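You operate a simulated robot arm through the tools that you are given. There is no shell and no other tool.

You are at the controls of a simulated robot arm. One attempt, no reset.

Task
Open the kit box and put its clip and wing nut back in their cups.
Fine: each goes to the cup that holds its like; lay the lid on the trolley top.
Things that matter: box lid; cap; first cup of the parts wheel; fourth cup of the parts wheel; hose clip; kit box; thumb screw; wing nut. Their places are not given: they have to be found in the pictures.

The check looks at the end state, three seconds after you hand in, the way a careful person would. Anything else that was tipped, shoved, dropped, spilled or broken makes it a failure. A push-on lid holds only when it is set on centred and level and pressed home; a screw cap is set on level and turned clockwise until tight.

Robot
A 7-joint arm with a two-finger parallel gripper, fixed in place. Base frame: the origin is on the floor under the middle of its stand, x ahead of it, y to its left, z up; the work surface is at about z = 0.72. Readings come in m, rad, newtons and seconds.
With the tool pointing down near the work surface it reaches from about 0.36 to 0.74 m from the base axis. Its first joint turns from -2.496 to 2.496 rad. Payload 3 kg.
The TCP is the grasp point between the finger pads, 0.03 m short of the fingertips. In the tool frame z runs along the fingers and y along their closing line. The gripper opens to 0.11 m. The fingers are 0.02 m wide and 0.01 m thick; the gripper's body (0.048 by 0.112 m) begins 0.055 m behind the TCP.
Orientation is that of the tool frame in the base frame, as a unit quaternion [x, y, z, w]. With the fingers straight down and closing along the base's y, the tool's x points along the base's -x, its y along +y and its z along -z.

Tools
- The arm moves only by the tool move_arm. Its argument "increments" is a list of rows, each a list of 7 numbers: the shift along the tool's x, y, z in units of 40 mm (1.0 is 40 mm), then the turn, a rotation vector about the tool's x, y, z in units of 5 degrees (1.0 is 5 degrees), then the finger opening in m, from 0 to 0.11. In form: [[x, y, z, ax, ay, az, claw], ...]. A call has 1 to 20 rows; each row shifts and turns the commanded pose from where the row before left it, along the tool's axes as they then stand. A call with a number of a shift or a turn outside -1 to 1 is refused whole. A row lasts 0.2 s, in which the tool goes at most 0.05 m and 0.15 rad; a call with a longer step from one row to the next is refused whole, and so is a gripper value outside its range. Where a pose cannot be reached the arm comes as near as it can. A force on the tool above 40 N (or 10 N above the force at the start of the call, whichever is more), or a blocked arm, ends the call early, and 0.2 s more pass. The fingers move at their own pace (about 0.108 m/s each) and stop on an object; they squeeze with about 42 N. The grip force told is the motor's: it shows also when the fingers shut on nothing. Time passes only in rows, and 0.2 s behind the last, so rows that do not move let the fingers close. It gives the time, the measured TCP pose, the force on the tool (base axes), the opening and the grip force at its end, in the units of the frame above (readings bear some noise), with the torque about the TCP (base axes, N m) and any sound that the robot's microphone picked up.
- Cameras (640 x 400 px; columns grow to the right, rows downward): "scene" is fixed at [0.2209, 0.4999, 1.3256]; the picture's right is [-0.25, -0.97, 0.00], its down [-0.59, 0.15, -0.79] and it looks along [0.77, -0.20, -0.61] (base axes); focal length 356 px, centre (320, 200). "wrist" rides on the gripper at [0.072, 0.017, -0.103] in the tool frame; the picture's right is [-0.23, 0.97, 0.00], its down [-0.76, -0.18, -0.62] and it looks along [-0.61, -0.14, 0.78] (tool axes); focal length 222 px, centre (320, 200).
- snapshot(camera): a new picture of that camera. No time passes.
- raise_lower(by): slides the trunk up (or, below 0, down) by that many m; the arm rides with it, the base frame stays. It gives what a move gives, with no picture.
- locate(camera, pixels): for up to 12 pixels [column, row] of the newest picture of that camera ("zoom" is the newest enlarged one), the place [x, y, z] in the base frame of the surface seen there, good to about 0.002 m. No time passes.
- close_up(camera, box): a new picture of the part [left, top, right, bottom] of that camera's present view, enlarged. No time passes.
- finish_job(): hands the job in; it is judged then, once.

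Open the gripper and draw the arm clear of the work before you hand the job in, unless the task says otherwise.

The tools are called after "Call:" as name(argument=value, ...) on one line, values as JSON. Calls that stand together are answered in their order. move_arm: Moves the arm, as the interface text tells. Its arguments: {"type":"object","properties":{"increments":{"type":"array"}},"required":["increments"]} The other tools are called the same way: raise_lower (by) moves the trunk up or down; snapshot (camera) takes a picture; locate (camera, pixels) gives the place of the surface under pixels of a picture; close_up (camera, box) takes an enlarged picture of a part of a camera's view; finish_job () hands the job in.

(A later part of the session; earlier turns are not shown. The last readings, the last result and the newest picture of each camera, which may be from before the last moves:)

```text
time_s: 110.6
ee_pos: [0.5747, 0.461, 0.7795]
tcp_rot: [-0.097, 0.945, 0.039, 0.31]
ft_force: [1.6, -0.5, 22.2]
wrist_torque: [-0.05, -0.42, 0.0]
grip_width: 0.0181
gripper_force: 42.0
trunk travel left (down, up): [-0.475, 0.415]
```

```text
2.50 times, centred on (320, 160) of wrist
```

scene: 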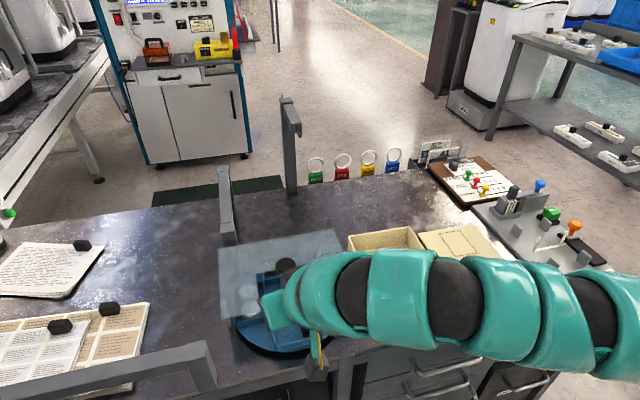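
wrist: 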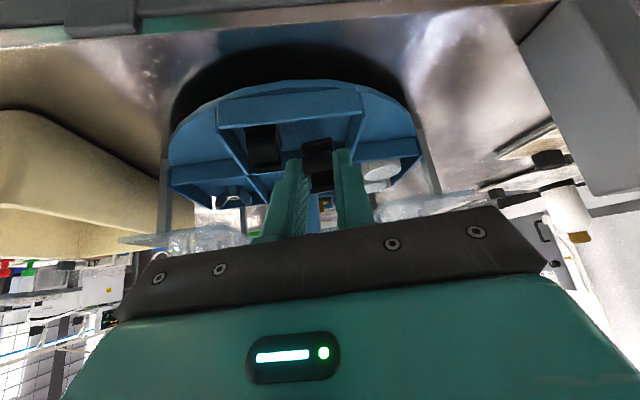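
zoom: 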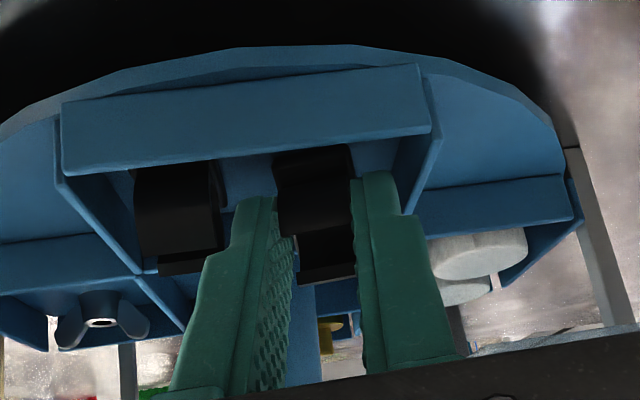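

It does not pivot (22 N), and dropping from here would put its rear end on the inner wall. I lift 2 mm, shift 10 mm toward −x and set it down again lightly.

Call:
move_arm(increments=[[-0.03, 0, -0.0405, 0, 0, 0, 0.01], [0.1825, 0.03, -0.1925, 0, 0, 0, 0.01], [0.0294, 0, 0.0405, 0, 0, 0, 0.01], [0.0147, 0, 0.0202, 0, 0, 0, 0.01]])

Call:
close_up(camera="wrist", box=[210, 80, 430, 240])

```text
time_s: 111.6
ee_pos: [0.5632, 0.4601, 0.7776]
tcp_rot: [-0.098, 0.945, 0.039, 0.31]
ft_force: [5.8, -0.7, 27.1]
wrist_torque: [-0.02, -0.6, -0.06]
grip_width: 0.0178
gripper_force: 42.5
trunk travel left (down, up): [-0.475, 0.415]
```

```text
2.50 times, centred on (320, 160) of wrist
```

zoom: 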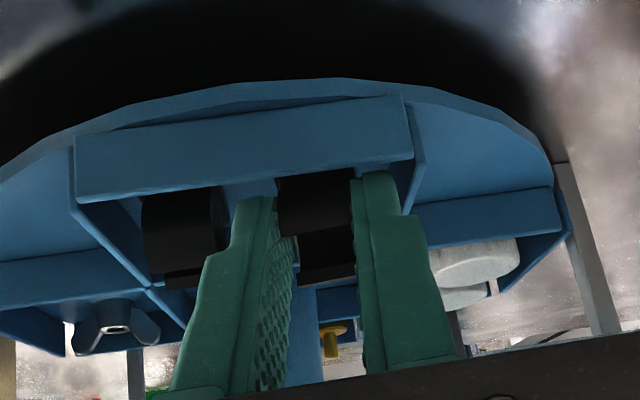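

Now it sits with the front edge well inside the outer wall, pressed at 27 N. I ease up 2 mm and open the fingers slightly to let it settle.

Call:
move_arm(increments=[[-0.03, 0, -0.0405, 0, 0, 0, 0.01], [0, 0, 0, 0, 0, 0, 0.022], [0, 0, 0, 0, 0, 0, 0.026], [0, 0, 0, 0, 0, 0, 0.026]])

Call:
close_up(camera="wrist", box=[210, 80, 430, 240])

```text
time_s: 112.6
ee_pos: [0.5646, 0.462, 0.7763]
tcp_rot: [-0.098, 0.945, 0.037, 0.308]
ft_force: [0.4, 0.0, -0.9]
wrist_torque: [0.0, -0.02, -0.03]
grip_width: 0.0261
gripper_force: 0.0
trunk travel left (down, up): [-0.475, 0.415]
```

```text
2.50 times, centred on (320, 160) of wrist
```

zoom: 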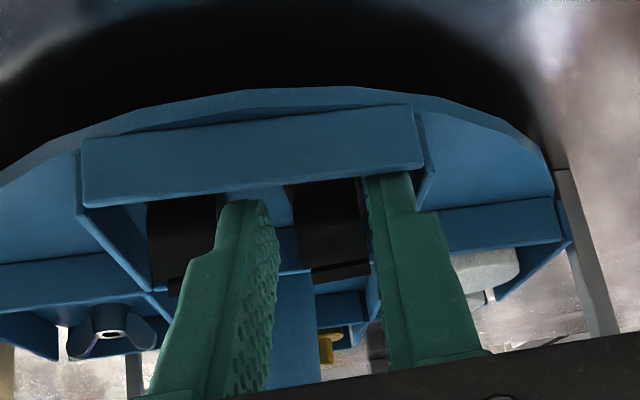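

The clip has dropped flat beside the resident one. I withdraw straight up.

Call:
move_arm(increments=[[-0.147, 0, -0.202, 0, 0, 0, 0.026], [-0.294, 0, -0.405, 0, 0, 0, 0.026], [-0.441, 0, -0.607, 0, 0, 0, 0.026], [-0.441, 0, -0.607, 0, 0, 0, 0.026]])

Call:
snapshot(camera="wrist")

Call:
close_up(camera="wrist", box=[160, 0, 420, 190])

```text
time_s: 113.6
ee_pos: [0.5636, 0.457, 0.867]
tcp_rot: [-0.098, 0.945, 0.038, 0.308]
ft_force: [0.5, 0.6, 0.3]
wrist_torque: [-0.03, -0.02, -0.01]
grip_width: 0.026
gripper_force: 0.2
trunk travel left (down, up): [-0.475, 0.415]
```

```text
taken
```

wrist: 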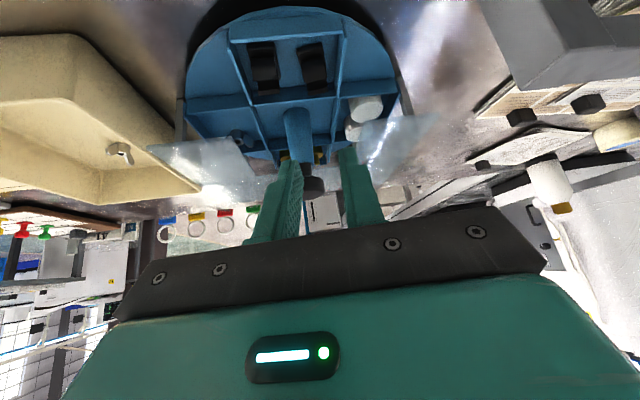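

```text
2.11 times, centred on (290, 95) of wrist
```

zoom: 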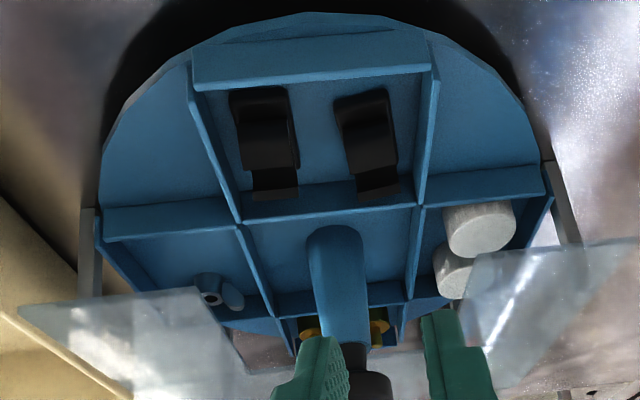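

Both clips stand in their cup side by side. Now I turn the wheel another 90°: I rise, tilt to 45° and swing the tool counter-clockwise to yaw ≈68° before going to the knob.

Call:
move_arm(increments=[[-0.441, 0, -0.607, 0, 0, 0, 0.05], [0, 0, 0, 0, -0.95, 0, 0.08], [0, 0, 0, 0, -0.95, 0, 0.08], [0, 0, 0, -0.7133, 0, -0.7009, 0.08], [0, 0, 0, -0.7133, 0, -0.7009, 0.08], [0, 0, 0, -0.7133, 0, -0.7009, 0.08], [0, 0, 0, -0.7133, 0, -0.7009, 0.08], [0, 0, 0, -0.7133, 0, -0.7009, 0.08], [0, 0, 0, -0.7133, 0, -0.7009, 0.08], [0, 0, 0, -0.7133, 0, -0.7009, 0.08], [0, 0, 0, -0.7133, 0, -0.7009, 0.08], [0, 0, 0, -0.7133, 0, -0.7009, 0.08], [0, 0, 0, -0.7133, 0, -0.7009, 0.08], [0, 0, 0, -0.7133, 0, -0.7009, 0.08]])

```text
time_s: 116.6
ee_pos: [0.5648, 0.4592, 0.8968]
tcp_rot: [-0.507, 0.768, 0.218, 0.325]
ft_force: [-0.1, 1.2, -0.2]
wrist_torque: [0.01, 0.0, -0.02]
grip_width: 0.0801
gripper_force: 0.1
trunk travel left (down, up): [-0.475, 0.415]
```

Tilt 46°, yaw 67°. I move across to 4 cm above the knob's grip pose.

Call:
move_arm(increments=[[0, -0.799, 0.176, 0, 0, 0, 0.08], [0, -0.799, 0.176, 0, 0, 0, 0.08], [0, -0.799, 0.176, 0, 0, 0, 0.08], [0, 0, 0, 0, 0, 0, 0.08]])

Call:
snapshot(camera="wrist")

```text
time_s: 117.6
ee_pos: [0.6592, 0.4364, 0.8833]
tcp_rot: [-0.507, 0.768, 0.219, 0.326]
ft_force: [-0.9, 0.4, -0.8]
wrist_torque: [-0.04, -0.03, 0.01]
grip_width: 0.08
gripper_force: 0.2
trunk travel left (down, up): [-0.475, 0.415]
```

```text
taken
```

wrist: 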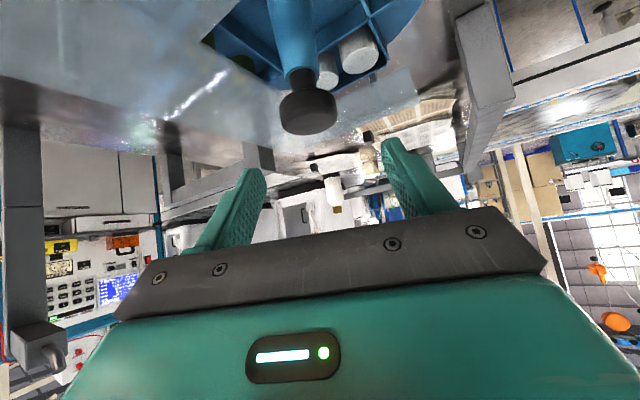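

The knob is in place at (306,112). I descend 4 cm and close on the knob.

Call:
move_arm(increments=[[0.374, 0, 0.361, 0, 0, 0, 0.08], [0.374, 0, 0.361, 0, 0, 0, 0.08], [0, 0, 0, 0, 0, 0, 0.08]])

Call:
move_arm(increments=[[0, 0, 0, 0, 0, 0, 0.05], [0, 0, 0, 0, 0, 0, 0.03], [0, 0, 0, 0, 0, 0, 0.02], [0, 0, 0, 0, 0, 0, 0.02]])

Call:
snapshot(camera="wrist")

```text
time_s: 118.4
ee_pos: [0.6581, 0.4361, 0.8413]
tcp_rot: [-0.507, 0.768, 0.218, 0.325]
ft_force: [0.3, -0.1, 0.2]
wrist_torque: [0.0, 0.04, 0.02]
grip_width: 0.0801
gripper_force: 0.1
trunk travel left (down, up): [-0.475, 0.415]
```

```text
time_s: 119.4
ee_pos: [0.6591, 0.4361, 0.8416]
tcp_rot: [-0.506, 0.768, 0.218, 0.326]
ft_force: [6.9, -1.3, 0.4]
wrist_torque: [0.0, -0.23, -0.14]
grip_width: 0.0371
gripper_force: 45.4
trunk travel left (down, up): [-0.475, 0.415]
```

```text
taken
```

wrist: 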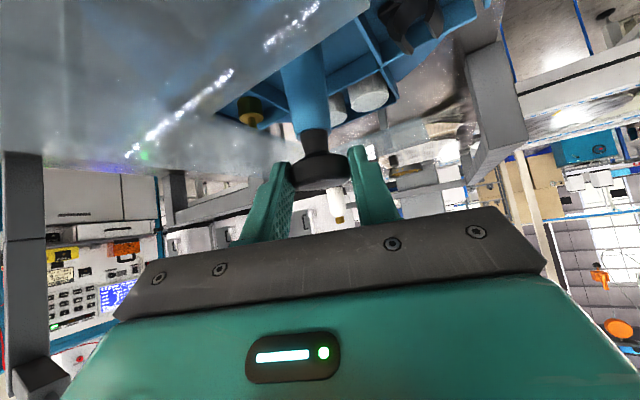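

Gripped again. I turn clockwise 14° and check the forces.

Call:
move_arm(increments=[[0, 0.012, 0, 0.504, 0, 0.486, 0.02], [0, 0.0177, 0, 0.504, 0, 0.486, 0.02], [0.003, 0.0177, -0.003, 0.504, 0, 0.486, 0.02], [0.003, 0.0177, -0.003, 0.504, 0, 0.486, 0.02]])

Call:
close_up(camera="scene", box=[210, 220, 370, 360])

```text
time_s: 120.4
ee_pos: [0.6558, 0.4376, 0.8417]
tcp_rot: [-0.409, 0.824, 0.177, 0.349]
ft_force: [3.9, 0.9, 0.6]
wrist_torque: [0.39, -0.46, 0.6]
grip_width: 0.0374
gripper_force: 44.8
trunk travel left (down, up): [-0.475, 0.415]
```

```text
2.86 times, centred on (290, 290) of scene
```

zoom: 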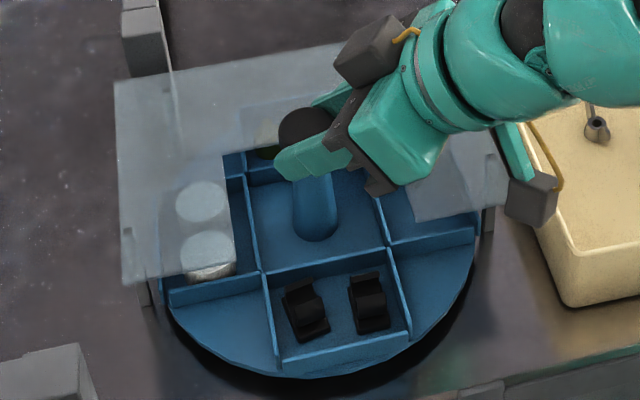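

Torque about the knob axis is 0.6 Nm and the cups have hardly moved: the fingers slip on the knob. I compare closely before pushing further.

Call:
close_up(camera="scene", box=[260, 285, 340, 350])

Call:
close_up(camera="scene", box=[215, 225, 355, 360])

```text
6.15 times, centred on (300, 318) of scene
```

zoom: 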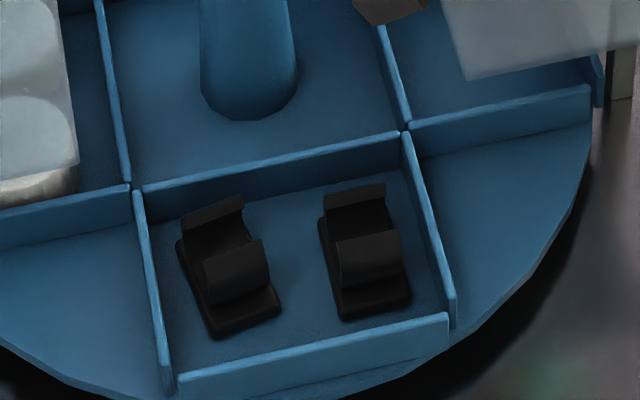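

```text
2.96 times, centred on (285, 292) of scene
```

zoom: 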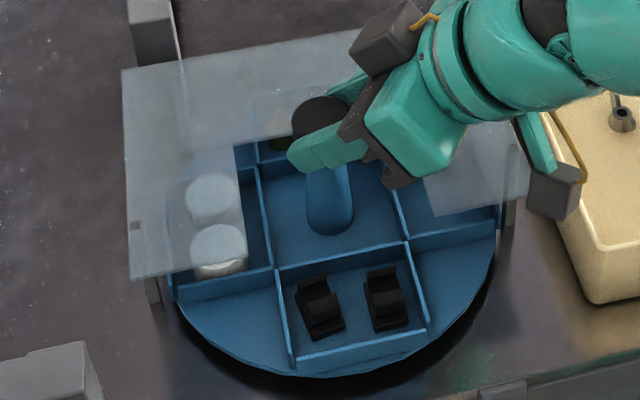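

The wheel is against a firm stop in this direction (pixel-identical walls), so the fourth cup must be reached by turning it the other way (counter-clockwise, 270°). I release and swing the open gripper clockwise around the knob to start a long counter-clockwise stroke.

Call:
move_arm(increments=[[0, 0, 0, 0, 0, 0, 0.05], [0, 0, 0, 0, 0, 0, 0.08], [0, 0, 0, 0, 0, 0, 0.08], [-0.24, 0, -0.23, 0, 0, 0, 0.08], [0, 0.028, 0, 0.72, 0, 0.694, 0.08], [0, 0.028, 0, 0.72, 0, 0.694, 0.08], [0, 0.028, 0, 0.72, 0, 0.694, 0.08], [0, 0.028, 0, 0.72, 0, 0.694, 0.08], [0, 0.028, 0, 0.72, 0, 0.694, 0.08], [0, 0.028, 0, 0.72, 0, 0.694, 0.08], [0, 0.028, 0, 0.72, 0, 0.694, 0.08], [0, 0.028, 0, 0.72, 0, 0.694, 0.08]])

```text
time_s: 123.0
ee_pos: [0.6525, 0.4439, 0.8548]
tcp_rot: [-0.102, 0.915, 0.045, 0.387]
ft_force: [0.9, 0.2, -0.6]
wrist_torque: [0.0, 0.0, -0.02]
grip_width: 0.0799
gripper_force: 0.1
trunk travel left (down, up): [-0.475, 0.415]
```

No reach trouble at yaw 13°. I swing 12° further and look.

Call:
move_arm(increments=[[0, 0.022, 0, 0.576, 0, 0.555, 0.08], [0, 0.022, 0, 0.576, 0, 0.555, 0.08], [0, 0.022, 0, 0.576, 0, 0.555, 0.08]])

Call:
snapshot(camera="wrist")

```text
time_s: 123.8
ee_pos: [0.6461, 0.4428, 0.8542]
tcp_rot: [-0.071, 0.918, 0.032, 0.388]
ft_force: [0.1, -0.2, 0.0]
wrist_torque: [0.03, -0.02, 0.0]
grip_width: 0.0798
gripper_force: 0.0
out of reach, approached as far as the arm can: row 1, 2, 3
trunk travel left (down, up): [-0.475, 0.415]
```

```text
taken
```

wrist: 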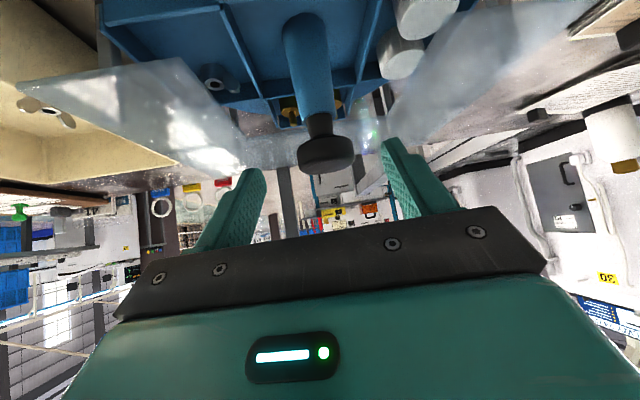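

The lower yaw limit is about 13°. I turn back to that, settle onto the knob and close.

Call:
move_arm(increments=[[0, 0, 0, -0.648, 0, -0.625, 0.08], [0.1275, 0.0225, 0.3225, 0, 0, 0, 0.08], [0, 0, 0, 0, 0, 0, 0.08]])

Call:
move_arm(increments=[[0, 0, 0, 0, 0, 0, 0.05], [0, 0, 0, 0, 0, 0, 0.03], [0, 0, 0, 0, 0, 0, 0.02], [0, 0, 0, 0, 0, 0, 0.02]])

```text
time_s: 124.6
ee_pos: [0.6525, 0.447, 0.8408]
tcp_rot: [-0.108, 0.915, 0.047, 0.386]
ft_force: [0.2, -0.4, -0.6]
wrist_torque: [-0.02, -0.02, 0.0]
grip_width: 0.0797
gripper_force: 0.0
trunk travel left (down, up): [-0.475, 0.415]
```

```text
time_s: 125.6
ee_pos: [0.6527, 0.4463, 0.8407]
tcp_rot: [-0.107, 0.915, 0.047, 0.386]
ft_force: [-1.0, 1.2, -0.7]
wrist_torque: [0.05, -0.08, 0.02]
grip_width: 0.0374
gripper_force: 44.6
trunk travel left (down, up): [-0.475, 0.415]
```

Gripped with little side force. I turn counter-clockwise 20° and check that the wheel follows.

Call:
move_arm(increments=[[0, -0.0249, 0, -0.72, 0, -0.694, 0.02], [0, -0.0249, 0, -0.72, 0, -0.694, 0.02], [0, -0.0249, 0, -0.72, 0, -0.694, 0.02], [0, -0.0249, 0, -0.72, 0, -0.694, 0.02]])

Call:
close_up(camera="scene", box=[210, 220, 370, 360])

```text
time_s: 126.6
ee_pos: [0.654, 0.4427, 0.8402]
tcp_rot: [-0.265, 0.881, 0.116, 0.374]
ft_force: [5.3, 3.0, 5.7]
wrist_torque: [-0.39, 0.71, 0.0]
grip_width: 0.0374
gripper_force: 44.9
trunk travel left (down, up): [-0.475, 0.415]
```

```text
2.86 times, centred on (290, 290) of scene
```

zoom: 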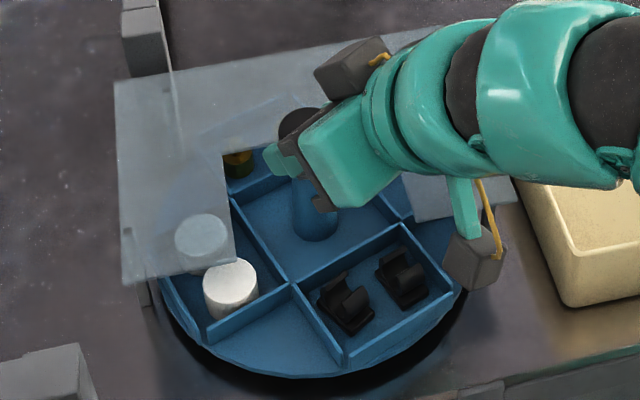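

The wheel follows freely counter-clockwise. I continue to yaw ≈70° (36° more).

Call:
move_arm(increments=[[-0.01, -0.025, 0.009, -0.72, 0, -0.694, 0.02], [0, -0.025, 0, -0.72, 0, -0.694, 0.02], [0, -0.025, 0, -0.72, 0, -0.694, 0.02], [0, -0.025, 0, -0.72, 0, -0.694, 0.02]])

Call:
move_arm(increments=[[0, -0.025, 0, -0.72, 0, -0.694, 0.02], [0, -0.025, 0, -0.72, 0, -0.694, 0.02], [0, -0.025, 0, -0.72, 0, -0.694, 0.02]])

Call:
close_up(camera="scene", box=[210, 220, 370, 360])

```text
time_s: 127.6
ee_pos: [0.6569, 0.4393, 0.8407]
tcp_rot: [-0.413, 0.823, 0.178, 0.348]
ft_force: [1.3, -3.0, 2.8]
wrist_torque: [0.79, -0.51, -0.08]
grip_width: 0.0374
gripper_force: 44.8
trunk travel left (down, up): [-0.475, 0.415]
```

```text
time_s: 128.4
ee_pos: [0.6604, 0.438, 0.8409]
tcp_rot: [-0.517, 0.761, 0.223, 0.322]
ft_force: [4.2, -7.9, 2.0]
wrist_torque: [-0.86, 0.62, -0.07]
grip_width: 0.0373
gripper_force: 45.2
trunk travel left (down, up): [-0.475, 0.415]
```

```text
2.86 times, centred on (290, 290) of scene
```

zoom: 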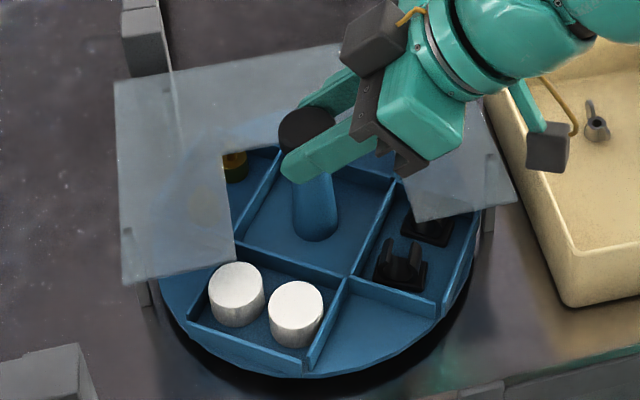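

Good: 56° done. I try 10° further in the same grip.

Call:
move_arm(increments=[[0.004, -0.02, 0, -0.72, 0, -0.694, 0.02], [0.004, -0.025, 0, -0.72, 0, -0.694, 0.02]])

```text
time_s: 129.0
ee_pos: [0.6628, 0.4366, 0.84]
tcp_rot: [-0.58, 0.713, 0.251, 0.304]
ft_force: [12.8, -3.3, 6.1]
wrist_torque: [-1.13, 0.27, -0.19]
grip_width: 0.0372
gripper_force: 45.1
trunk travel left (down, up): [-0.475, 0.415]
```

Still fine at yaw 78°, though a side force shows; I correct for it and go 10° more.

Call:
move_arm(increments=[[0.004, -0.045, 0, -0.72, 0, -0.694, 0.02], [0.004, -0.035, 0, -0.72, 0, -0.694, 0.02]])

Call:
close_up(camera="scene", box=[210, 220, 370, 360])

```text
time_s: 129.6
ee_pos: [0.6645, 0.4343, 0.8408]
tcp_rot: [-0.633, 0.666, 0.272, 0.287]
ft_force: [7.7, 13.7, 0.1]
wrist_torque: [0.67, -0.8, -0.19]
grip_width: 0.0368
gripper_force: 45.3
out of reach, approached as far as the arm can: row 2
trunk travel left (down, up): [-0.475, 0.415]
stopped in row 2: the force on the tool passed its limit at 46 N (the readings are from after the stop); the commanded pose is now the measured one
```

```text
2.86 times, centred on (290, 290) of scene
```

zoom: 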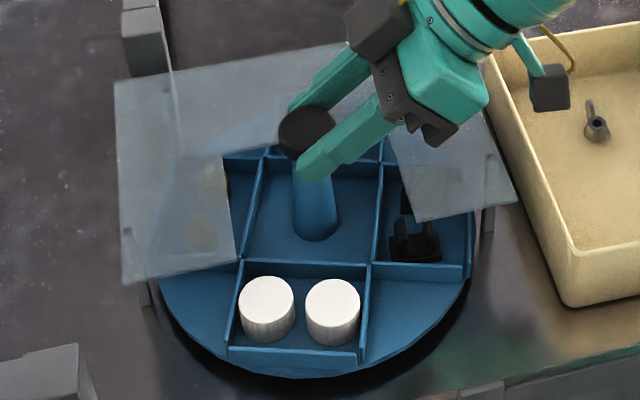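

The stroke ends at yaw ≈87°; caps are back near the front (73° turned). I release and swing the open fingers clockwise back to yaw ≈14° for the next stroke.

Call:
move_arm(increments=[[0, 0, 0, 0, 0, 0, 0.05], [0, 0, 0, 0, 0, 0, 0.08], [0, 0, 0, 0, 0, 0, 0.08], [-0.24, 0, -0.23, 0, 0, 0, 0.08], [0, 0.027, 0, 0.691, 0, 0.666, 0.08], [0, 0.027, 0, 0.691, 0, 0.666, 0.08], [0, 0.027, 0, 0.691, 0, 0.666, 0.08], [0, 0.027, 0, 0.691, 0, 0.666, 0.08], [0, 0.027, 0, 0.691, 0, 0.666, 0.08], [0, 0.027, 0, 0.691, 0, 0.666, 0.08], [0, 0.027, 0, 0.691, 0, 0.666, 0.08], [0, 0.027, 0, 0.691, 0, 0.666, 0.08], [0, 0.027, 0, 0.691, 0, 0.666, 0.08], [0, 0.027, 0, 0.691, 0, 0.666, 0.08], [0, 0.027, 0, 0.691, 0, 0.666, 0.08], [0, 0.027, 0, 0.691, 0, 0.666, 0.08], [0, 0.027, 0, 0.691, 0, 0.666, 0.08], [0, 0.027, 0, 0.691, 0, 0.666, 0.08], [0, 0.027, 0, 0.691, 0, 0.666, 0.08]])

Call:
snapshot(camera="wrist")

Call:
close_up(camera="scene", box=[210, 220, 370, 360])

```text
time_s: 133.6
ee_pos: [0.6511, 0.4413, 0.8568]
tcp_rot: [-0.118, 0.911, 0.057, 0.392]
ft_force: [-0.6, 1.1, 1.2]
wrist_torque: [-0.03, 0.03, 0.03]
grip_width: 0.0801
gripper_force: 0.0
trunk travel left (down, up): [-0.475, 0.415]
```

```text
taken
```

wrist: 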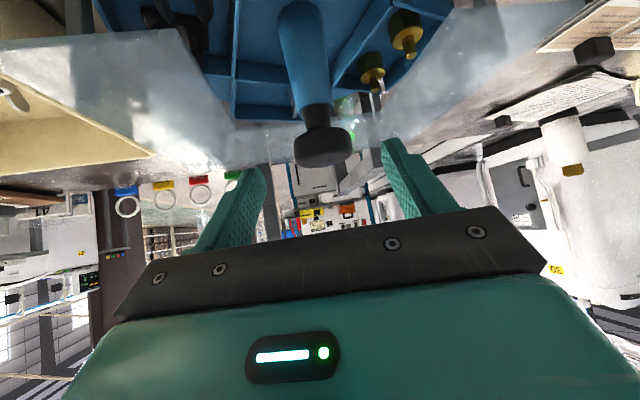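

```text
2.86 times, centred on (290, 290) of scene
```

zoom: 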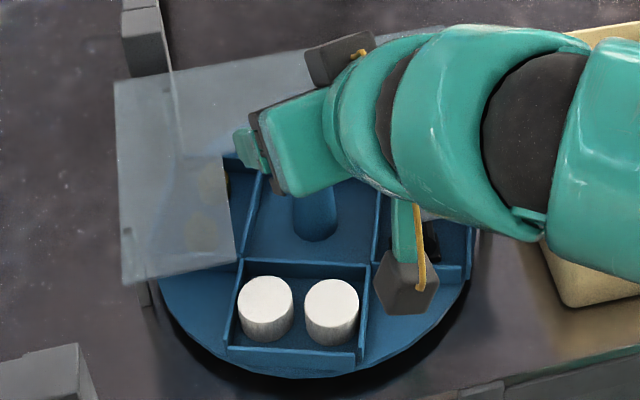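

Tool is at yaw 16° and free. I settle onto the knob and close.

Call:
move_arm(increments=[[0.26, 0.075, 0.285, 0, 0, 0, 0.08], [0, 0, 0, 0, 0, 0, 0.05], [0, 0, 0, 0, 0, 0, 0.03], [0, 0, 0, 0, 0, 0, 0.02], [0, 0, 0, 0, 0, 0, 0.02]])

Call:
move_arm(increments=[[0, -0.026, 0, -0.727, 0, -0.6876, 0.02], [0, -0.026, 0, -0.727, 0, -0.6876, 0.02], [0, -0.026, 0, -0.727, 0, -0.6876, 0.02], [0, -0.026, 0, -0.727, 0, -0.6876, 0.02]])

```text
time_s: 134.8
ee_pos: [0.6505, 0.4469, 0.8405]
tcp_rot: [-0.119, 0.911, 0.056, 0.391]
ft_force: [-1.2, -1.2, 0.0]
wrist_torque: [-0.02, 0.12, -0.01]
grip_width: 0.0373
gripper_force: 44.8
trunk travel left (down, up): [-0.475, 0.415]
```

```text
time_s: 135.8
ee_pos: [0.6519, 0.4405, 0.8404]
tcp_rot: [-0.275, 0.876, 0.124, 0.377]
ft_force: [-7.7, -9.7, -6.3]
wrist_torque: [-0.05, 0.49, -0.09]
grip_width: 0.0373
gripper_force: 45.1
trunk travel left (down, up): [-0.475, 0.415]
```

Forces of ~12 N inward; I correct 1 mm inward and continue turning 20°.

Call:
move_arm(increments=[[0.012, -0.026, -0.012, -0.727, 0, -0.6876, 0.02], [0.006, -0.026, -0.006, -0.727, 0, -0.6876, 0.02], [0, -0.026, 0, -0.727, 0, -0.6876, 0.02], [0, -0.026, 0, -0.727, 0, -0.6876, 0.02]])

Call:
move_arm(increments=[[0, -0.026, 0, -0.727, 0, -0.6876, 0.02], [0, -0.026, 0, -0.727, 0, -0.6876, 0.02], [0, -0.028, 0, -0.727, 0, -0.6876, 0.02], [0, -0.03, 0, -0.727, 0, -0.6876, 0.02]])

Call:
close_up(camera="scene", box=[210, 220, 370, 360])

```text
time_s: 136.8
ee_pos: [0.6567, 0.4362, 0.8417]
tcp_rot: [-0.423, 0.814, 0.187, 0.352]
ft_force: [4.2, -11.6, -2.8]
wrist_torque: [-0.46, 0.04, -0.16]
grip_width: 0.0374
gripper_force: 45.0
trunk travel left (down, up): [-0.475, 0.415]
```

```text
time_s: 137.8
ee_pos: [0.6608, 0.4347, 0.8411]
tcp_rot: [-0.558, 0.728, 0.244, 0.315]
ft_force: [15.8, -5.8, -5.2]
wrist_torque: [-0.59, 0.42, -0.26]
grip_width: 0.0371
gripper_force: 45.5
trunk travel left (down, up): [-0.475, 0.415]
```

```text
2.86 times, centred on (290, 290) of scene
```

zoom: 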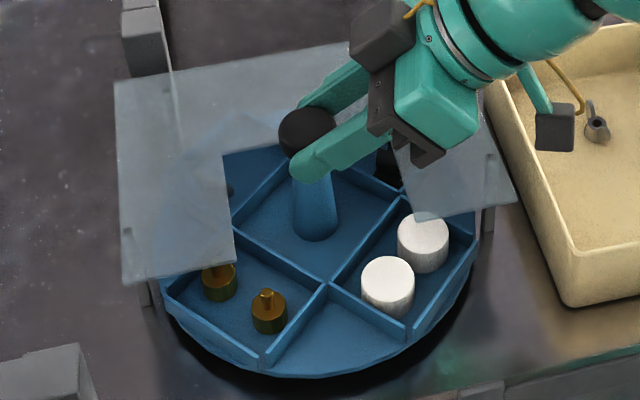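

Thumb screws come to the front next. I relieve the side force and go 9° more.

Call:
move_arm(increments=[[0, -0.05, 0, -0.654, 0, -0.619, 0.02], [0, -0.04, 0, -0.654, 0, -0.619, 0.02]])

Call:
move_arm(increments=[[0, 0, 0, 0, 0, 0, 0.05], [0, 0, 0, 0, 0, 0, 0.08], [0, 0, 0, 0, 0, 0, 0.08], [-0.24, 0, -0.23, 0, 0, 0, 0.08], [0, 0.027, 0, 0.691, 0, 0.66, 0.08], [0, 0.027, 0, 0.691, 0, 0.66, 0.08], [0, 0.027, 0, 0.691, 0, 0.66, 0.08], [0, 0.027, 0, 0.691, 0, 0.66, 0.08], [0, 0.027, 0, 0.691, 0, 0.66, 0.08], [0, 0.027, 0, 0.691, 0, 0.66, 0.08], [0, 0.027, 0, 0.691, 0, 0.66, 0.08], [0, 0.027, 0, 0.691, 0, 0.66, 0.08], [0, 0.027, 0, 0.691, 0, 0.66, 0.08], [0, 0.027, 0, 0.691, 0, 0.66, 0.08], [0, 0.027, 0, 0.691, 0, 0.66, 0.08], [0, 0.027, 0, 0.691, 0, 0.66, 0.08], [0, 0.027, 0, 0.691, 0, 0.66, 0.08], [0, 0.027, 0, 0.691, 0, 0.66, 0.08]])

Call:
close_up(camera="scene", box=[210, 220, 370, 360])

```text
time_s: 138.4
ee_pos: [0.6639, 0.4327, 0.8415]
tcp_rot: [-0.613, 0.682, 0.268, 0.296]
ft_force: [10.9, -10.1, -1.3]
wrist_torque: [-1.44, 0.05, -0.21]
grip_width: 0.0375
gripper_force: 45.3
trunk travel left (down, up): [-0.475, 0.415]
```

```text
time_s: 142.2
ee_pos: [0.6495, 0.4433, 0.8545]
tcp_rot: [-0.133, 0.909, 0.065, 0.39]
ft_force: [-0.7, 0.8, -0.2]
wrist_torque: [-0.01, 0.01, 0.04]
grip_width: 0.08
gripper_force: 0.0
trunk travel left (down, up): [-0.475, 0.415]
```

```text
2.86 times, centred on (290, 290) of scene
```

zoom: 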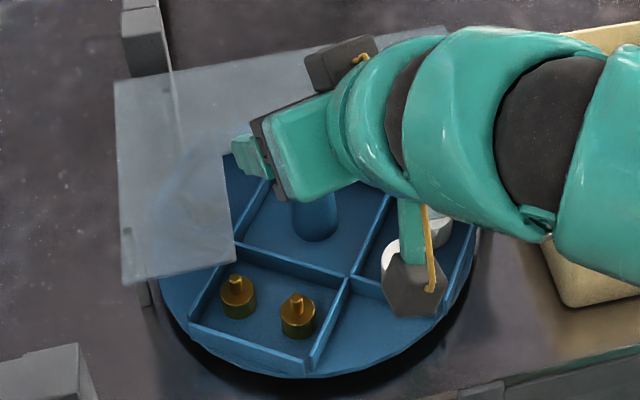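

Wheel at ≈140°. I take the next grip (after 4° more back-swing) and turn another stroke.

Call:
move_arm(increments=[[0, 0.02, 0, 0.6, 0, 0.57, 0.08], [0.2025, 0.0, 0.265, 0, 0, 0, 0.08], [0, 0, 0, 0, 0, 0, 0.05], [0, 0, 0, 0, 0, 0, 0.03], [0, 0, 0, 0, 0, 0, 0.02], [0, 0, 0, 0, 0, 0, 0.02]])

Call:
move_arm(increments=[[0, -0.026, 0, -0.727, 0, -0.6876, 0.02], [0, -0.026, 0, -0.727, 0, -0.6876, 0.02], [0, -0.026, 0, -0.727, 0, -0.6876, 0.02], [0.006, -0.026, -0.006, -0.727, 0, -0.6876, 0.02]])

Call:
move_arm(increments=[[0.006, -0.026, -0.006, -0.727, 0, -0.6876, 0.02], [0.006, -0.026, -0.006, -0.727, 0, -0.6876, 0.02], [0, -0.026, 0, -0.727, 0, -0.6876, 0.02], [0, -0.026, 0, -0.727, 0, -0.6876, 0.02]])

```text
time_s: 143.6
ee_pos: [0.6508, 0.4466, 0.8406]
tcp_rot: [-0.103, 0.913, 0.052, 0.39]
ft_force: [0.2, 9.0, 2.7]
wrist_torque: [0.49, -0.06, 0.17]
grip_width: 0.0372
gripper_force: 44.8
trunk travel left (down, up): [-0.475, 0.415]
```

```text
time_s: 144.6
ee_pos: [0.6531, 0.4414, 0.8403]
tcp_rot: [-0.259, 0.881, 0.12, 0.377]
ft_force: [6.6, 13.4, 5.0]
wrist_torque: [0.0, 0.29, 0.1]
grip_width: 0.037
gripper_force: 45.0
trunk travel left (down, up): [-0.475, 0.415]
```

```text
time_s: 145.6
ee_pos: [0.6567, 0.4384, 0.8405]
tcp_rot: [-0.408, 0.822, 0.183, 0.353]
ft_force: [11.8, 8.4, 3.4]
wrist_torque: [-0.62, 0.4, -0.1]
grip_width: 0.0372
gripper_force: 45.0
trunk travel left (down, up): [-0.475, 0.415]
```

Side force about 14 N outward; I correct 1 mm outward and continue 20°.

Call:
move_arm(increments=[[-0.01, -0.03, 0.01, -0.727, 0, -0.6876, 0.02], [-0.006, -0.03, 0.006, -0.727, 0, -0.6876, 0.02], [0, -0.03, 0, -0.727, 0, -0.6876, 0.02], [0, -0.035, 0, -0.727, 0, -0.6876, 0.02]])

Call:
move_arm(increments=[[0, -0.045, 0, -0.727, 0, -0.6876, 0.02], [0, -0.04, 0, -0.6, 0, -0.57, 0.02]])

Call:
close_up(camera="scene", box=[210, 220, 370, 360])

```text
time_s: 146.6
ee_pos: [0.6614, 0.4353, 0.8404]
tcp_rot: [-0.544, 0.738, 0.241, 0.318]
ft_force: [7.2, 1.3, 0.9]
wrist_torque: [-0.51, 0.48, -0.11]
grip_width: 0.0372
gripper_force: 44.8
trunk travel left (down, up): [-0.475, 0.415]
```

```text
time_s: 147.2
ee_pos: [0.6628, 0.435, 0.8408]
tcp_rot: [-0.602, 0.692, 0.266, 0.298]
ft_force: [1.3, -3.5, 1.4]
wrist_torque: [-1.3, 0.36, 0.0]
grip_width: 0.0372
gripper_force: 44.9
trunk travel left (down, up): [-0.475, 0.415]
```

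```text
2.86 times, centred on (290, 290) of scene
```

zoom: 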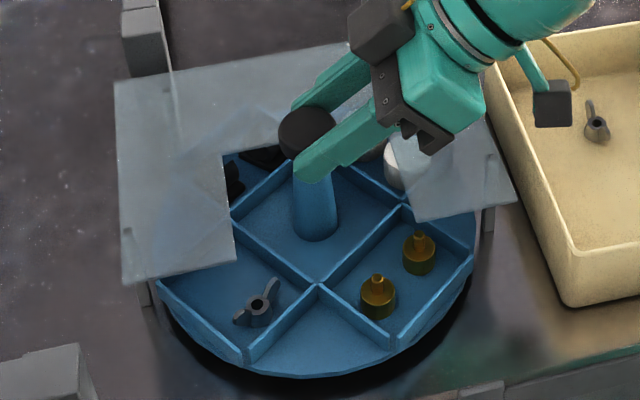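

The wing-nut cup with its resident nut is coming round at the left front. I release, swing back and take one more stroke.

Call:
move_arm(increments=[[0, 0, 0, 0, 0, 0, 0.05], [0, 0, 0, 0, 0, 0, 0.08], [0, 0, 0, 0, 0, 0, 0.08], [-0.24, 0, -0.23, 0, 0, 0, 0.08], [0, 0.027, 0, 0.691, 0, 0.66, 0.08], [0, 0.027, 0, 0.691, 0, 0.66, 0.08], [0, 0.027, 0, 0.691, 0, 0.66, 0.08], [0, 0.027, 0, 0.691, 0, 0.66, 0.08], [0, 0.027, 0, 0.691, 0, 0.66, 0.08], [0, 0.027, 0, 0.691, 0, 0.66, 0.08], [0, 0.027, 0, 0.691, 0, 0.66, 0.08], [0, 0.027, 0, 0.691, 0, 0.66, 0.08], [0, 0.027, 0, 0.691, 0, 0.66, 0.08], [0, 0.027, 0, 0.691, 0, 0.66, 0.08], [0, 0.027, 0, 0.691, 0, 0.66, 0.08], [0, 0.027, 0, 0.691, 0, 0.66, 0.08], [0, 0.027, 0, 0.691, 0, 0.66, 0.08], [0, 0.027, 0, 0.691, 0, 0.66, 0.08]])

Call:
close_up(camera="scene", box=[210, 220, 370, 360])

```text
time_s: 151.0
ee_pos: [0.6513, 0.4439, 0.8536]
tcp_rot: [-0.119, 0.912, 0.061, 0.389]
ft_force: [-0.5, 0.7, 0.5]
wrist_torque: [0.02, -0.01, -0.04]
grip_width: 0.08
gripper_force: 0.1
trunk travel left (down, up): [-0.475, 0.415]
```

```text
2.86 times, centred on (290, 290) of scene
```

zoom: 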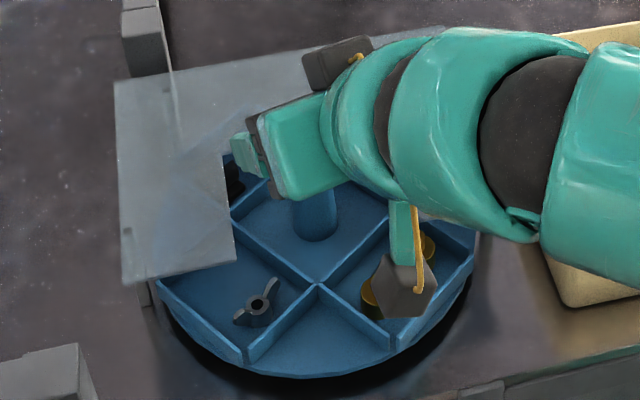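

I close on the knob and turn 40° in two parts.

Call:
move_arm(increments=[[0.22, 0.01, 0.21, 0, 0, 0, 0.08], [0, 0, 0, 0, 0, 0, 0.05], [0, 0, 0, 0, 0, 0, 0.03], [0, 0, 0, 0, 0, 0, 0.02], [0, 0, 0, 0, 0, 0, 0.02]])

Call:
move_arm(increments=[[0, -0.026, 0, -0.727, 0, -0.6876, 0.02], [0, -0.026, 0, -0.727, 0, -0.6876, 0.02], [0, -0.026, 0, -0.727, 0, -0.6876, 0.02], [0, -0.026, 0, -0.727, 0, -0.6876, 0.02]])

Call:
move_arm(increments=[[0, -0.026, 0, -0.727, 0, -0.6876, 0.02], [0, -0.026, 0, -0.727, 0, -0.6876, 0.02], [0, -0.026, 0, -0.727, 0, -0.6876, 0.02], [0, -0.026, 0, -0.727, 0, -0.6876, 0.02]])

Call:
close_up(camera="scene", box=[210, 220, 370, 360])

```text
time_s: 152.2
ee_pos: [0.6513, 0.446, 0.8436]
tcp_rot: [-0.119, 0.912, 0.061, 0.388]
ft_force: [-0.2, 1.2, 1.3]
wrist_torque: [0.08, 0.09, 0.05]
grip_width: 0.0372
gripper_force: 45.0
trunk travel left (down, up): [-0.475, 0.415]
```

```text
time_s: 153.2
ee_pos: [0.6531, 0.4408, 0.8419]
tcp_rot: [-0.275, 0.876, 0.129, 0.375]
ft_force: [1.3, -1.7, 6.2]
wrist_torque: [0.24, 0.37, -0.01]
grip_width: 0.0374
gripper_force: 44.8
trunk travel left (down, up): [-0.475, 0.415]
```

```text
time_s: 154.2
ee_pos: [0.6564, 0.4378, 0.8423]
tcp_rot: [-0.422, 0.813, 0.192, 0.351]
ft_force: [1.5, -12.9, 5.2]
wrist_torque: [-0.47, 0.46, -0.14]
grip_width: 0.0374
gripper_force: 45.7
trunk travel left (down, up): [-0.475, 0.415]
```

```text
2.86 times, centred on (290, 290) of scene
```

zoom: 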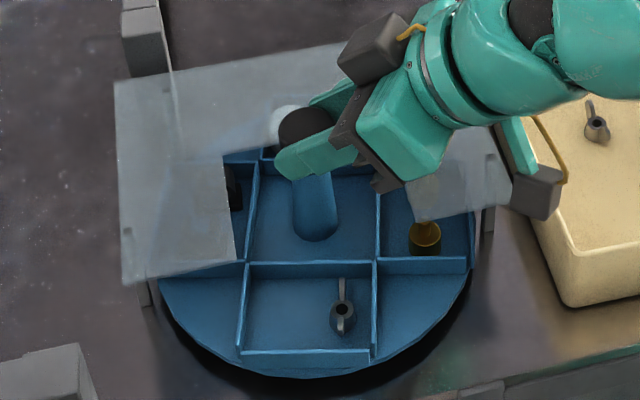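

The wing-nut cup is almost at the front, roughly 12° short. I turn 13° more with a small inward correction.

Call:
move_arm(increments=[[0.01, -0.026, -0.01, -0.64, 0, -0.605, 0.02], [0.005, -0.026, -0.005, -0.64, 0, -0.605, 0.02], [0, -0.026, 0, -0.64, 0, -0.605, 0.02]])

Call:
close_up(camera="scene", box=[210, 220, 370, 360])

```text
time_s: 155.0
ee_pos: [0.6592, 0.4352, 0.8426]
tcp_rot: [-0.513, 0.758, 0.232, 0.328]
ft_force: [14.9, -2.1, 8.7]
wrist_torque: [-0.73, 0.0, -0.23]
grip_width: 0.0374
gripper_force: 44.7
trunk travel left (down, up): [-0.475, 0.415]
```

```text
2.86 times, centred on (290, 290) of scene
```

zoom: 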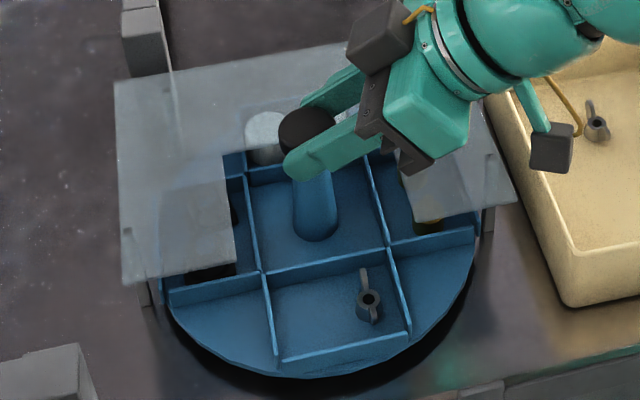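

The wing-nut cup is now square at the front with its resident nut in the right half. I release the knob and rise.

Call:
move_arm(increments=[[0, 0, 0, 0, 0, 0, 0.05], [0, 0, 0, 0, 0, 0, 0.08], [0, 0, 0, 0, 0, 0, 0.08], [-0.5, 0, -0.48, 0, 0, 0, 0.08], [-0.5, 0, -0.48, 0, 0, 0, 0.08]])

Call:
close_up(camera="scene", box=[215, 225, 355, 360])

Call:
close_up(camera="scene", box=[260, 285, 340, 350])

Call:
locate(camera="zoom", pixels=[[135, 190], [165, 350], [405, 150], [240, 230], [300, 250], [350, 220], [355, 240], [280, 280], [345, 175], [355, 275], [330, 230], [220, 300]])

```text
time_s: 156.2
ee_pos: [0.6573, 0.4348, 0.8975]
tcp_rot: [-0.514, 0.759, 0.231, 0.326]
ft_force: [0.1, 0.6, -0.6]
wrist_torque: [-0.01, -0.03, 0.0]
grip_width: 0.08
gripper_force: 0.1
trunk travel left (down, up): [-0.475, 0.415]
```

```text
2.96 times, centred on (285, 292) of scene
```

zoom: 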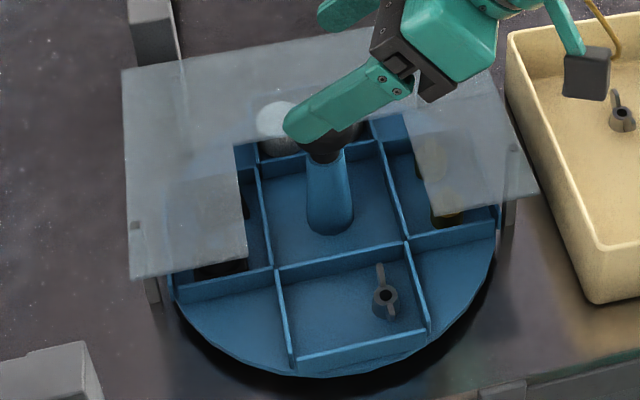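

```text
6.15 times, centred on (300, 318) of scene
```

zoom: 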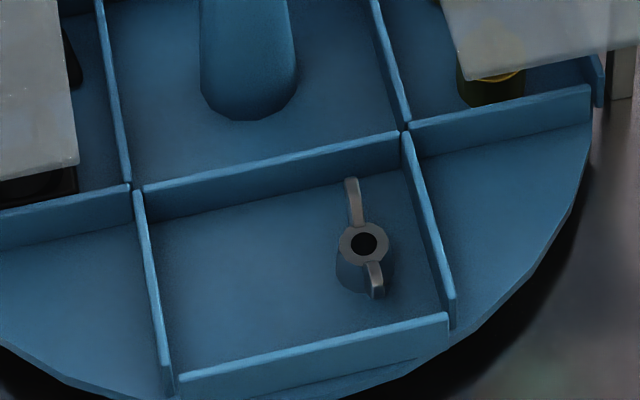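

```text
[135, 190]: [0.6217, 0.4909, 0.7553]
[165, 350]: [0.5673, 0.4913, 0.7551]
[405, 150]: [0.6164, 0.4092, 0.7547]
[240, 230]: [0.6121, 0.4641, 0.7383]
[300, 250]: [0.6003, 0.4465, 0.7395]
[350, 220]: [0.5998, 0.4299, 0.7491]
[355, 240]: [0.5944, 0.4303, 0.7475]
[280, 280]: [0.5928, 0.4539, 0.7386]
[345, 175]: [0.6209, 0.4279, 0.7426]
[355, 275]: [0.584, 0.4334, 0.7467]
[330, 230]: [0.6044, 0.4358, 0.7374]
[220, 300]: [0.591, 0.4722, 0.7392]
```

The cup is perfectly square (walls at y≈0.409 and 0.488), nut resident at (0.594,0.430), so the left half is free. I swing the tool back to yaw ≈18° above the knob before crossing to the box.

Call:
move_arm(increments=[[0, 0.02, 0, 0.72, 0, 0.694, 0.06], [0, 0.02, 0, 0.72, 0, 0.694, 0.06], [0, 0.02, 0, 0.72, 0, 0.694, 0.06], [0, 0.02, 0, 0.72, 0, 0.694, 0.06], [0, 0.02, 0, 0.72, 0, 0.694, 0.06], [0, 0.02, 0, 0.72, 0, 0.694, 0.06], [0, 0.02, 0, 0.72, 0, 0.694, 0.06], [0, 0.02, 0, 0.72, 0, 0.694, 0.06], [0, 0.02, 0, 0.72, 0, 0.694, 0.06], [0, 0.02, 0, 0.72, 0, 0.694, 0.06]])

Call:
close_up(camera="scene", box=[372, 245, 404, 275])

```text
time_s: 158.4
ee_pos: [0.6528, 0.439, 0.8986]
tcp_rot: [-0.143, 0.909, 0.074, 0.385]
ft_force: [0.7, 0.1, 0.1]
wrist_torque: [-0.03, 0.0, 0.0]
grip_width: 0.0598
gripper_force: 0.1
trunk travel left (down, up): [-0.475, 0.415]
```

```text
13.33 times, centred on (388, 260) of scene
```

zoom: 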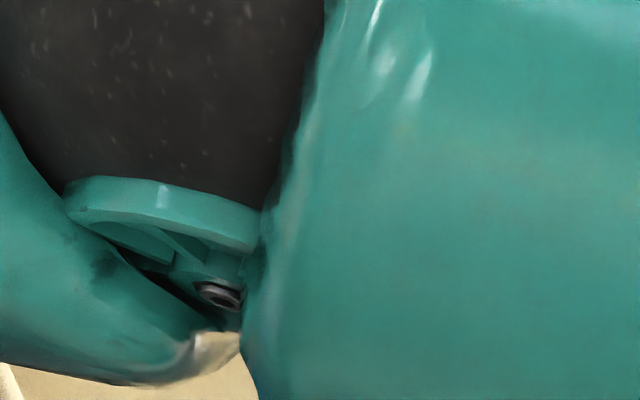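

The view is blocked by the arm. I carry the open gripper straight across toward the box, to (0.64,0.21,0.90), all well above guard and rim.

Call:
move_arm(increments=[[0.2186, -0.754, -0.234, 0, 0, 0, 0.06], [0.2186, -0.754, -0.234, 0, 0, 0, 0.06], [0.2186, -0.754, -0.234, 0, 0, 0, 0.06], [0.2186, -0.754, -0.234, 0, 0, 0, 0.06], [0.2186, -0.754, -0.234, 0, 0, 0, 0.06], [0.2186, -0.754, -0.234, 0, 0, 0, 0.06], [0.2186, -0.754, -0.234, 0, 0, 0, 0.06]])

Call:
snapshot(camera="scene")

Call:
snapshot(camera="wrist")

```text
time_s: 160.0
ee_pos: [0.636, 0.2096, 0.8961]
tcp_rot: [-0.144, 0.909, 0.076, 0.385]
ft_force: [-0.6, 0.2, -0.5]
wrist_torque: [0.07, 0.0, -0.03]
grip_width: 0.06
gripper_force: 0.0
trunk travel left (down, up): [-0.475, 0.415]
```

```text
taken
```

scene: 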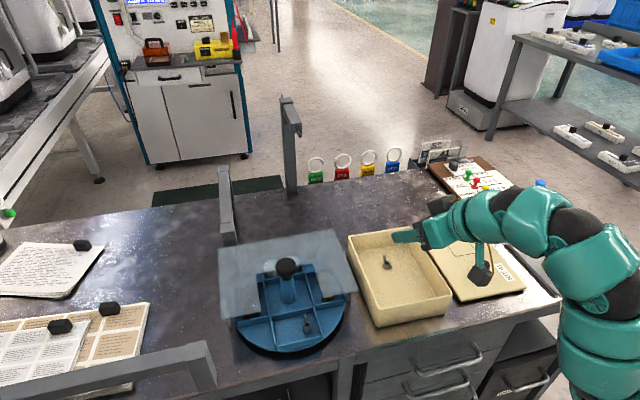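

```text
taken
```

wrist: 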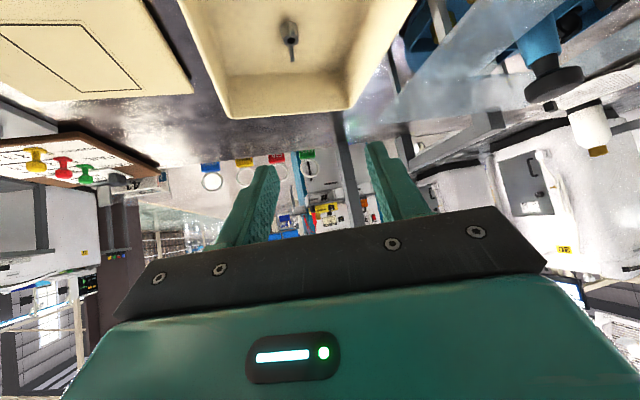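

Clear view of the box with the nut. I reduce the tilt by 22° in place.

Call:
move_arm(increments=[[0, 0, 0, 0, 0.88, 0, 0.06], [0, 0, 0, 0, 0.88, 0, 0.06], [0, 0, 0, 0, 0.88, 0, 0.06], [0, 0, 0, 0, 0.88, 0, 0.06], [0, 0, 0, 0, 0.88, 0, 0.06]])

Call:
snapshot(camera="wrist")

Call:
close_up(camera="scene", box=[372, 250, 404, 274])

Call:
locate(camera="zoom", pixels=[[320, 200], [320, 230], [290, 120], [280, 220], [350, 215], [355, 270], [300, 300], [300, 260]])

```text
time_s: 161.2
ee_pos: [0.6341, 0.2127, 0.8947]
tcp_rot: [-0.157, 0.966, 0.046, 0.202]
ft_force: [0.2, 0.8, -0.8]
wrist_torque: [-0.02, -0.01, 0.03]
grip_width: 0.0601
gripper_force: 0.1
trunk travel left (down, up): [-0.475, 0.415]
```

```text
taken
```

wrist: 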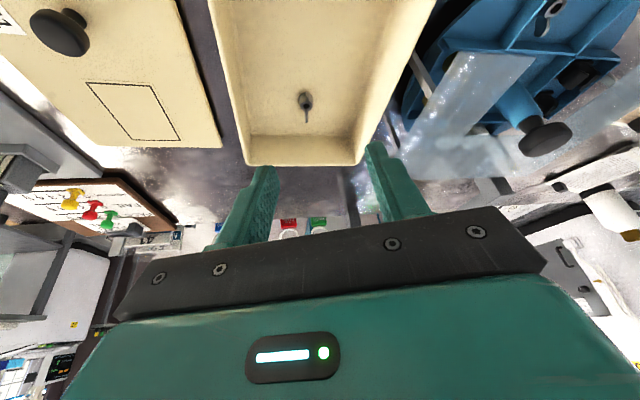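

```text
16.00 times, centred on (388, 262) of scene
```

zoom: 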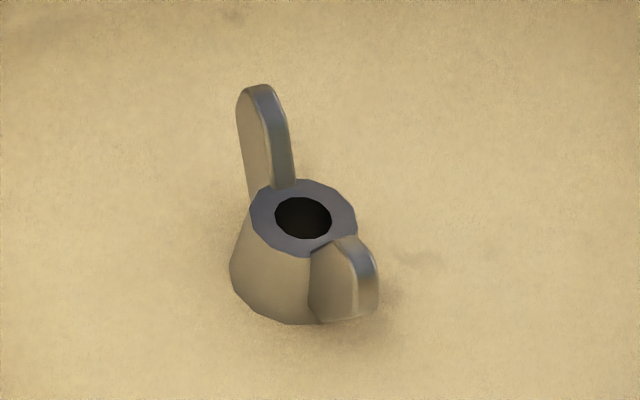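

```text
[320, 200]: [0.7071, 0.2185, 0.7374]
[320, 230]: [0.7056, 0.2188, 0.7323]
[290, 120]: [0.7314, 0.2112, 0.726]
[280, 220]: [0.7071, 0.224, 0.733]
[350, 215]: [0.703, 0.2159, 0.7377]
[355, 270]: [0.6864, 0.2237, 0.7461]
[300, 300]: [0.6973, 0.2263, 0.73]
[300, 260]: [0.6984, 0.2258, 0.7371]
```

The nut stands upright near (0.703,0.222), hub top z≈0.737, wings up to ≈0.746+. I confirm from the wrist camera at (306,103).

Call:
close_up(camera="wrist", box=[280, 75, 335, 130])

Call:
locate(camera="zoom", pixels=[[285, 215], [330, 215], [305, 190], [305, 235], [320, 330], [325, 280], [290, 150], [250, 200]])

```text
7.27 times, centred on (308, 102) of wrist
```

zoom: 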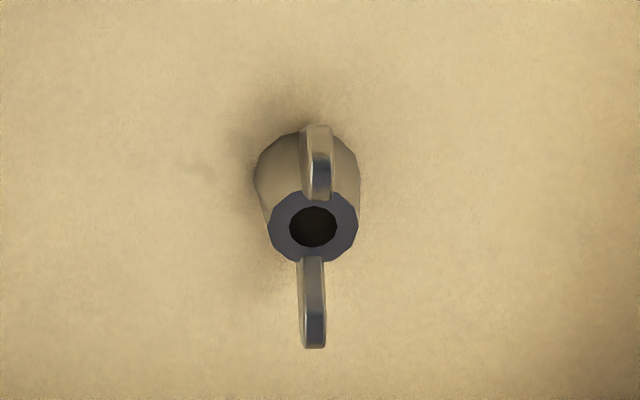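

```text
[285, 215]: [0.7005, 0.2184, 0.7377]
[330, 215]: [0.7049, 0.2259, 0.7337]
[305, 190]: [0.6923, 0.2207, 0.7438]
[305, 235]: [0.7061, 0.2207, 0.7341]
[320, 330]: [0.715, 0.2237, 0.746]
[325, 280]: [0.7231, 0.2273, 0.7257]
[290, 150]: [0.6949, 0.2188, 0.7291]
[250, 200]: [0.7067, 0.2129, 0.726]
```

Hub centre ≈(0.7035,0.222), wings roughly along x. I turn the tool to yaw ≈10° and move to about 9 cm above the pick height.

Call:
move_arm(increments=[[0, 0, 0, 0.342, 0, 0.778, 0.045], [0, 0, 0, 0.342, 0, 0.778, 0.045], [-0.485, -0.036, 0.824, 0, 0, 0, 0.045], [-0.485, -0.036, 0.824, 0, 0, 0, 0.045], [0, 0, 0, 0, 0, 0, 0.045]])

Call:
snapshot(camera="wrist")

```text
time_s: 162.4
ee_pos: [0.6992, 0.2216, 0.8501]
tcp_rot: [-0.084, 0.975, 0.031, 0.203]
ft_force: [-0.2, 0.3, -0.6]
wrist_torque: [-0.03, 0.0, 0.0]
grip_width: 0.0451
gripper_force: 0.0
trunk travel left (down, up): [-0.475, 0.415]
```

```text
taken
```

wrist: 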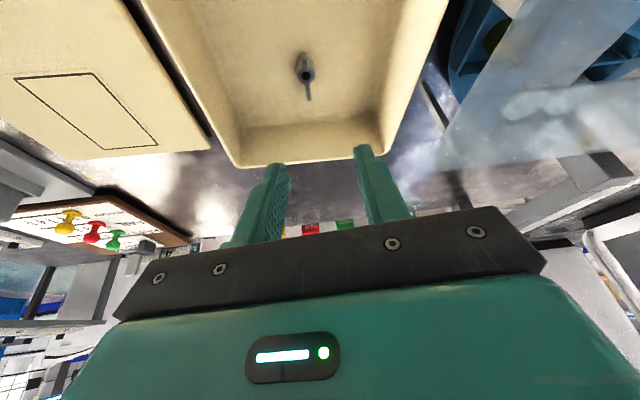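

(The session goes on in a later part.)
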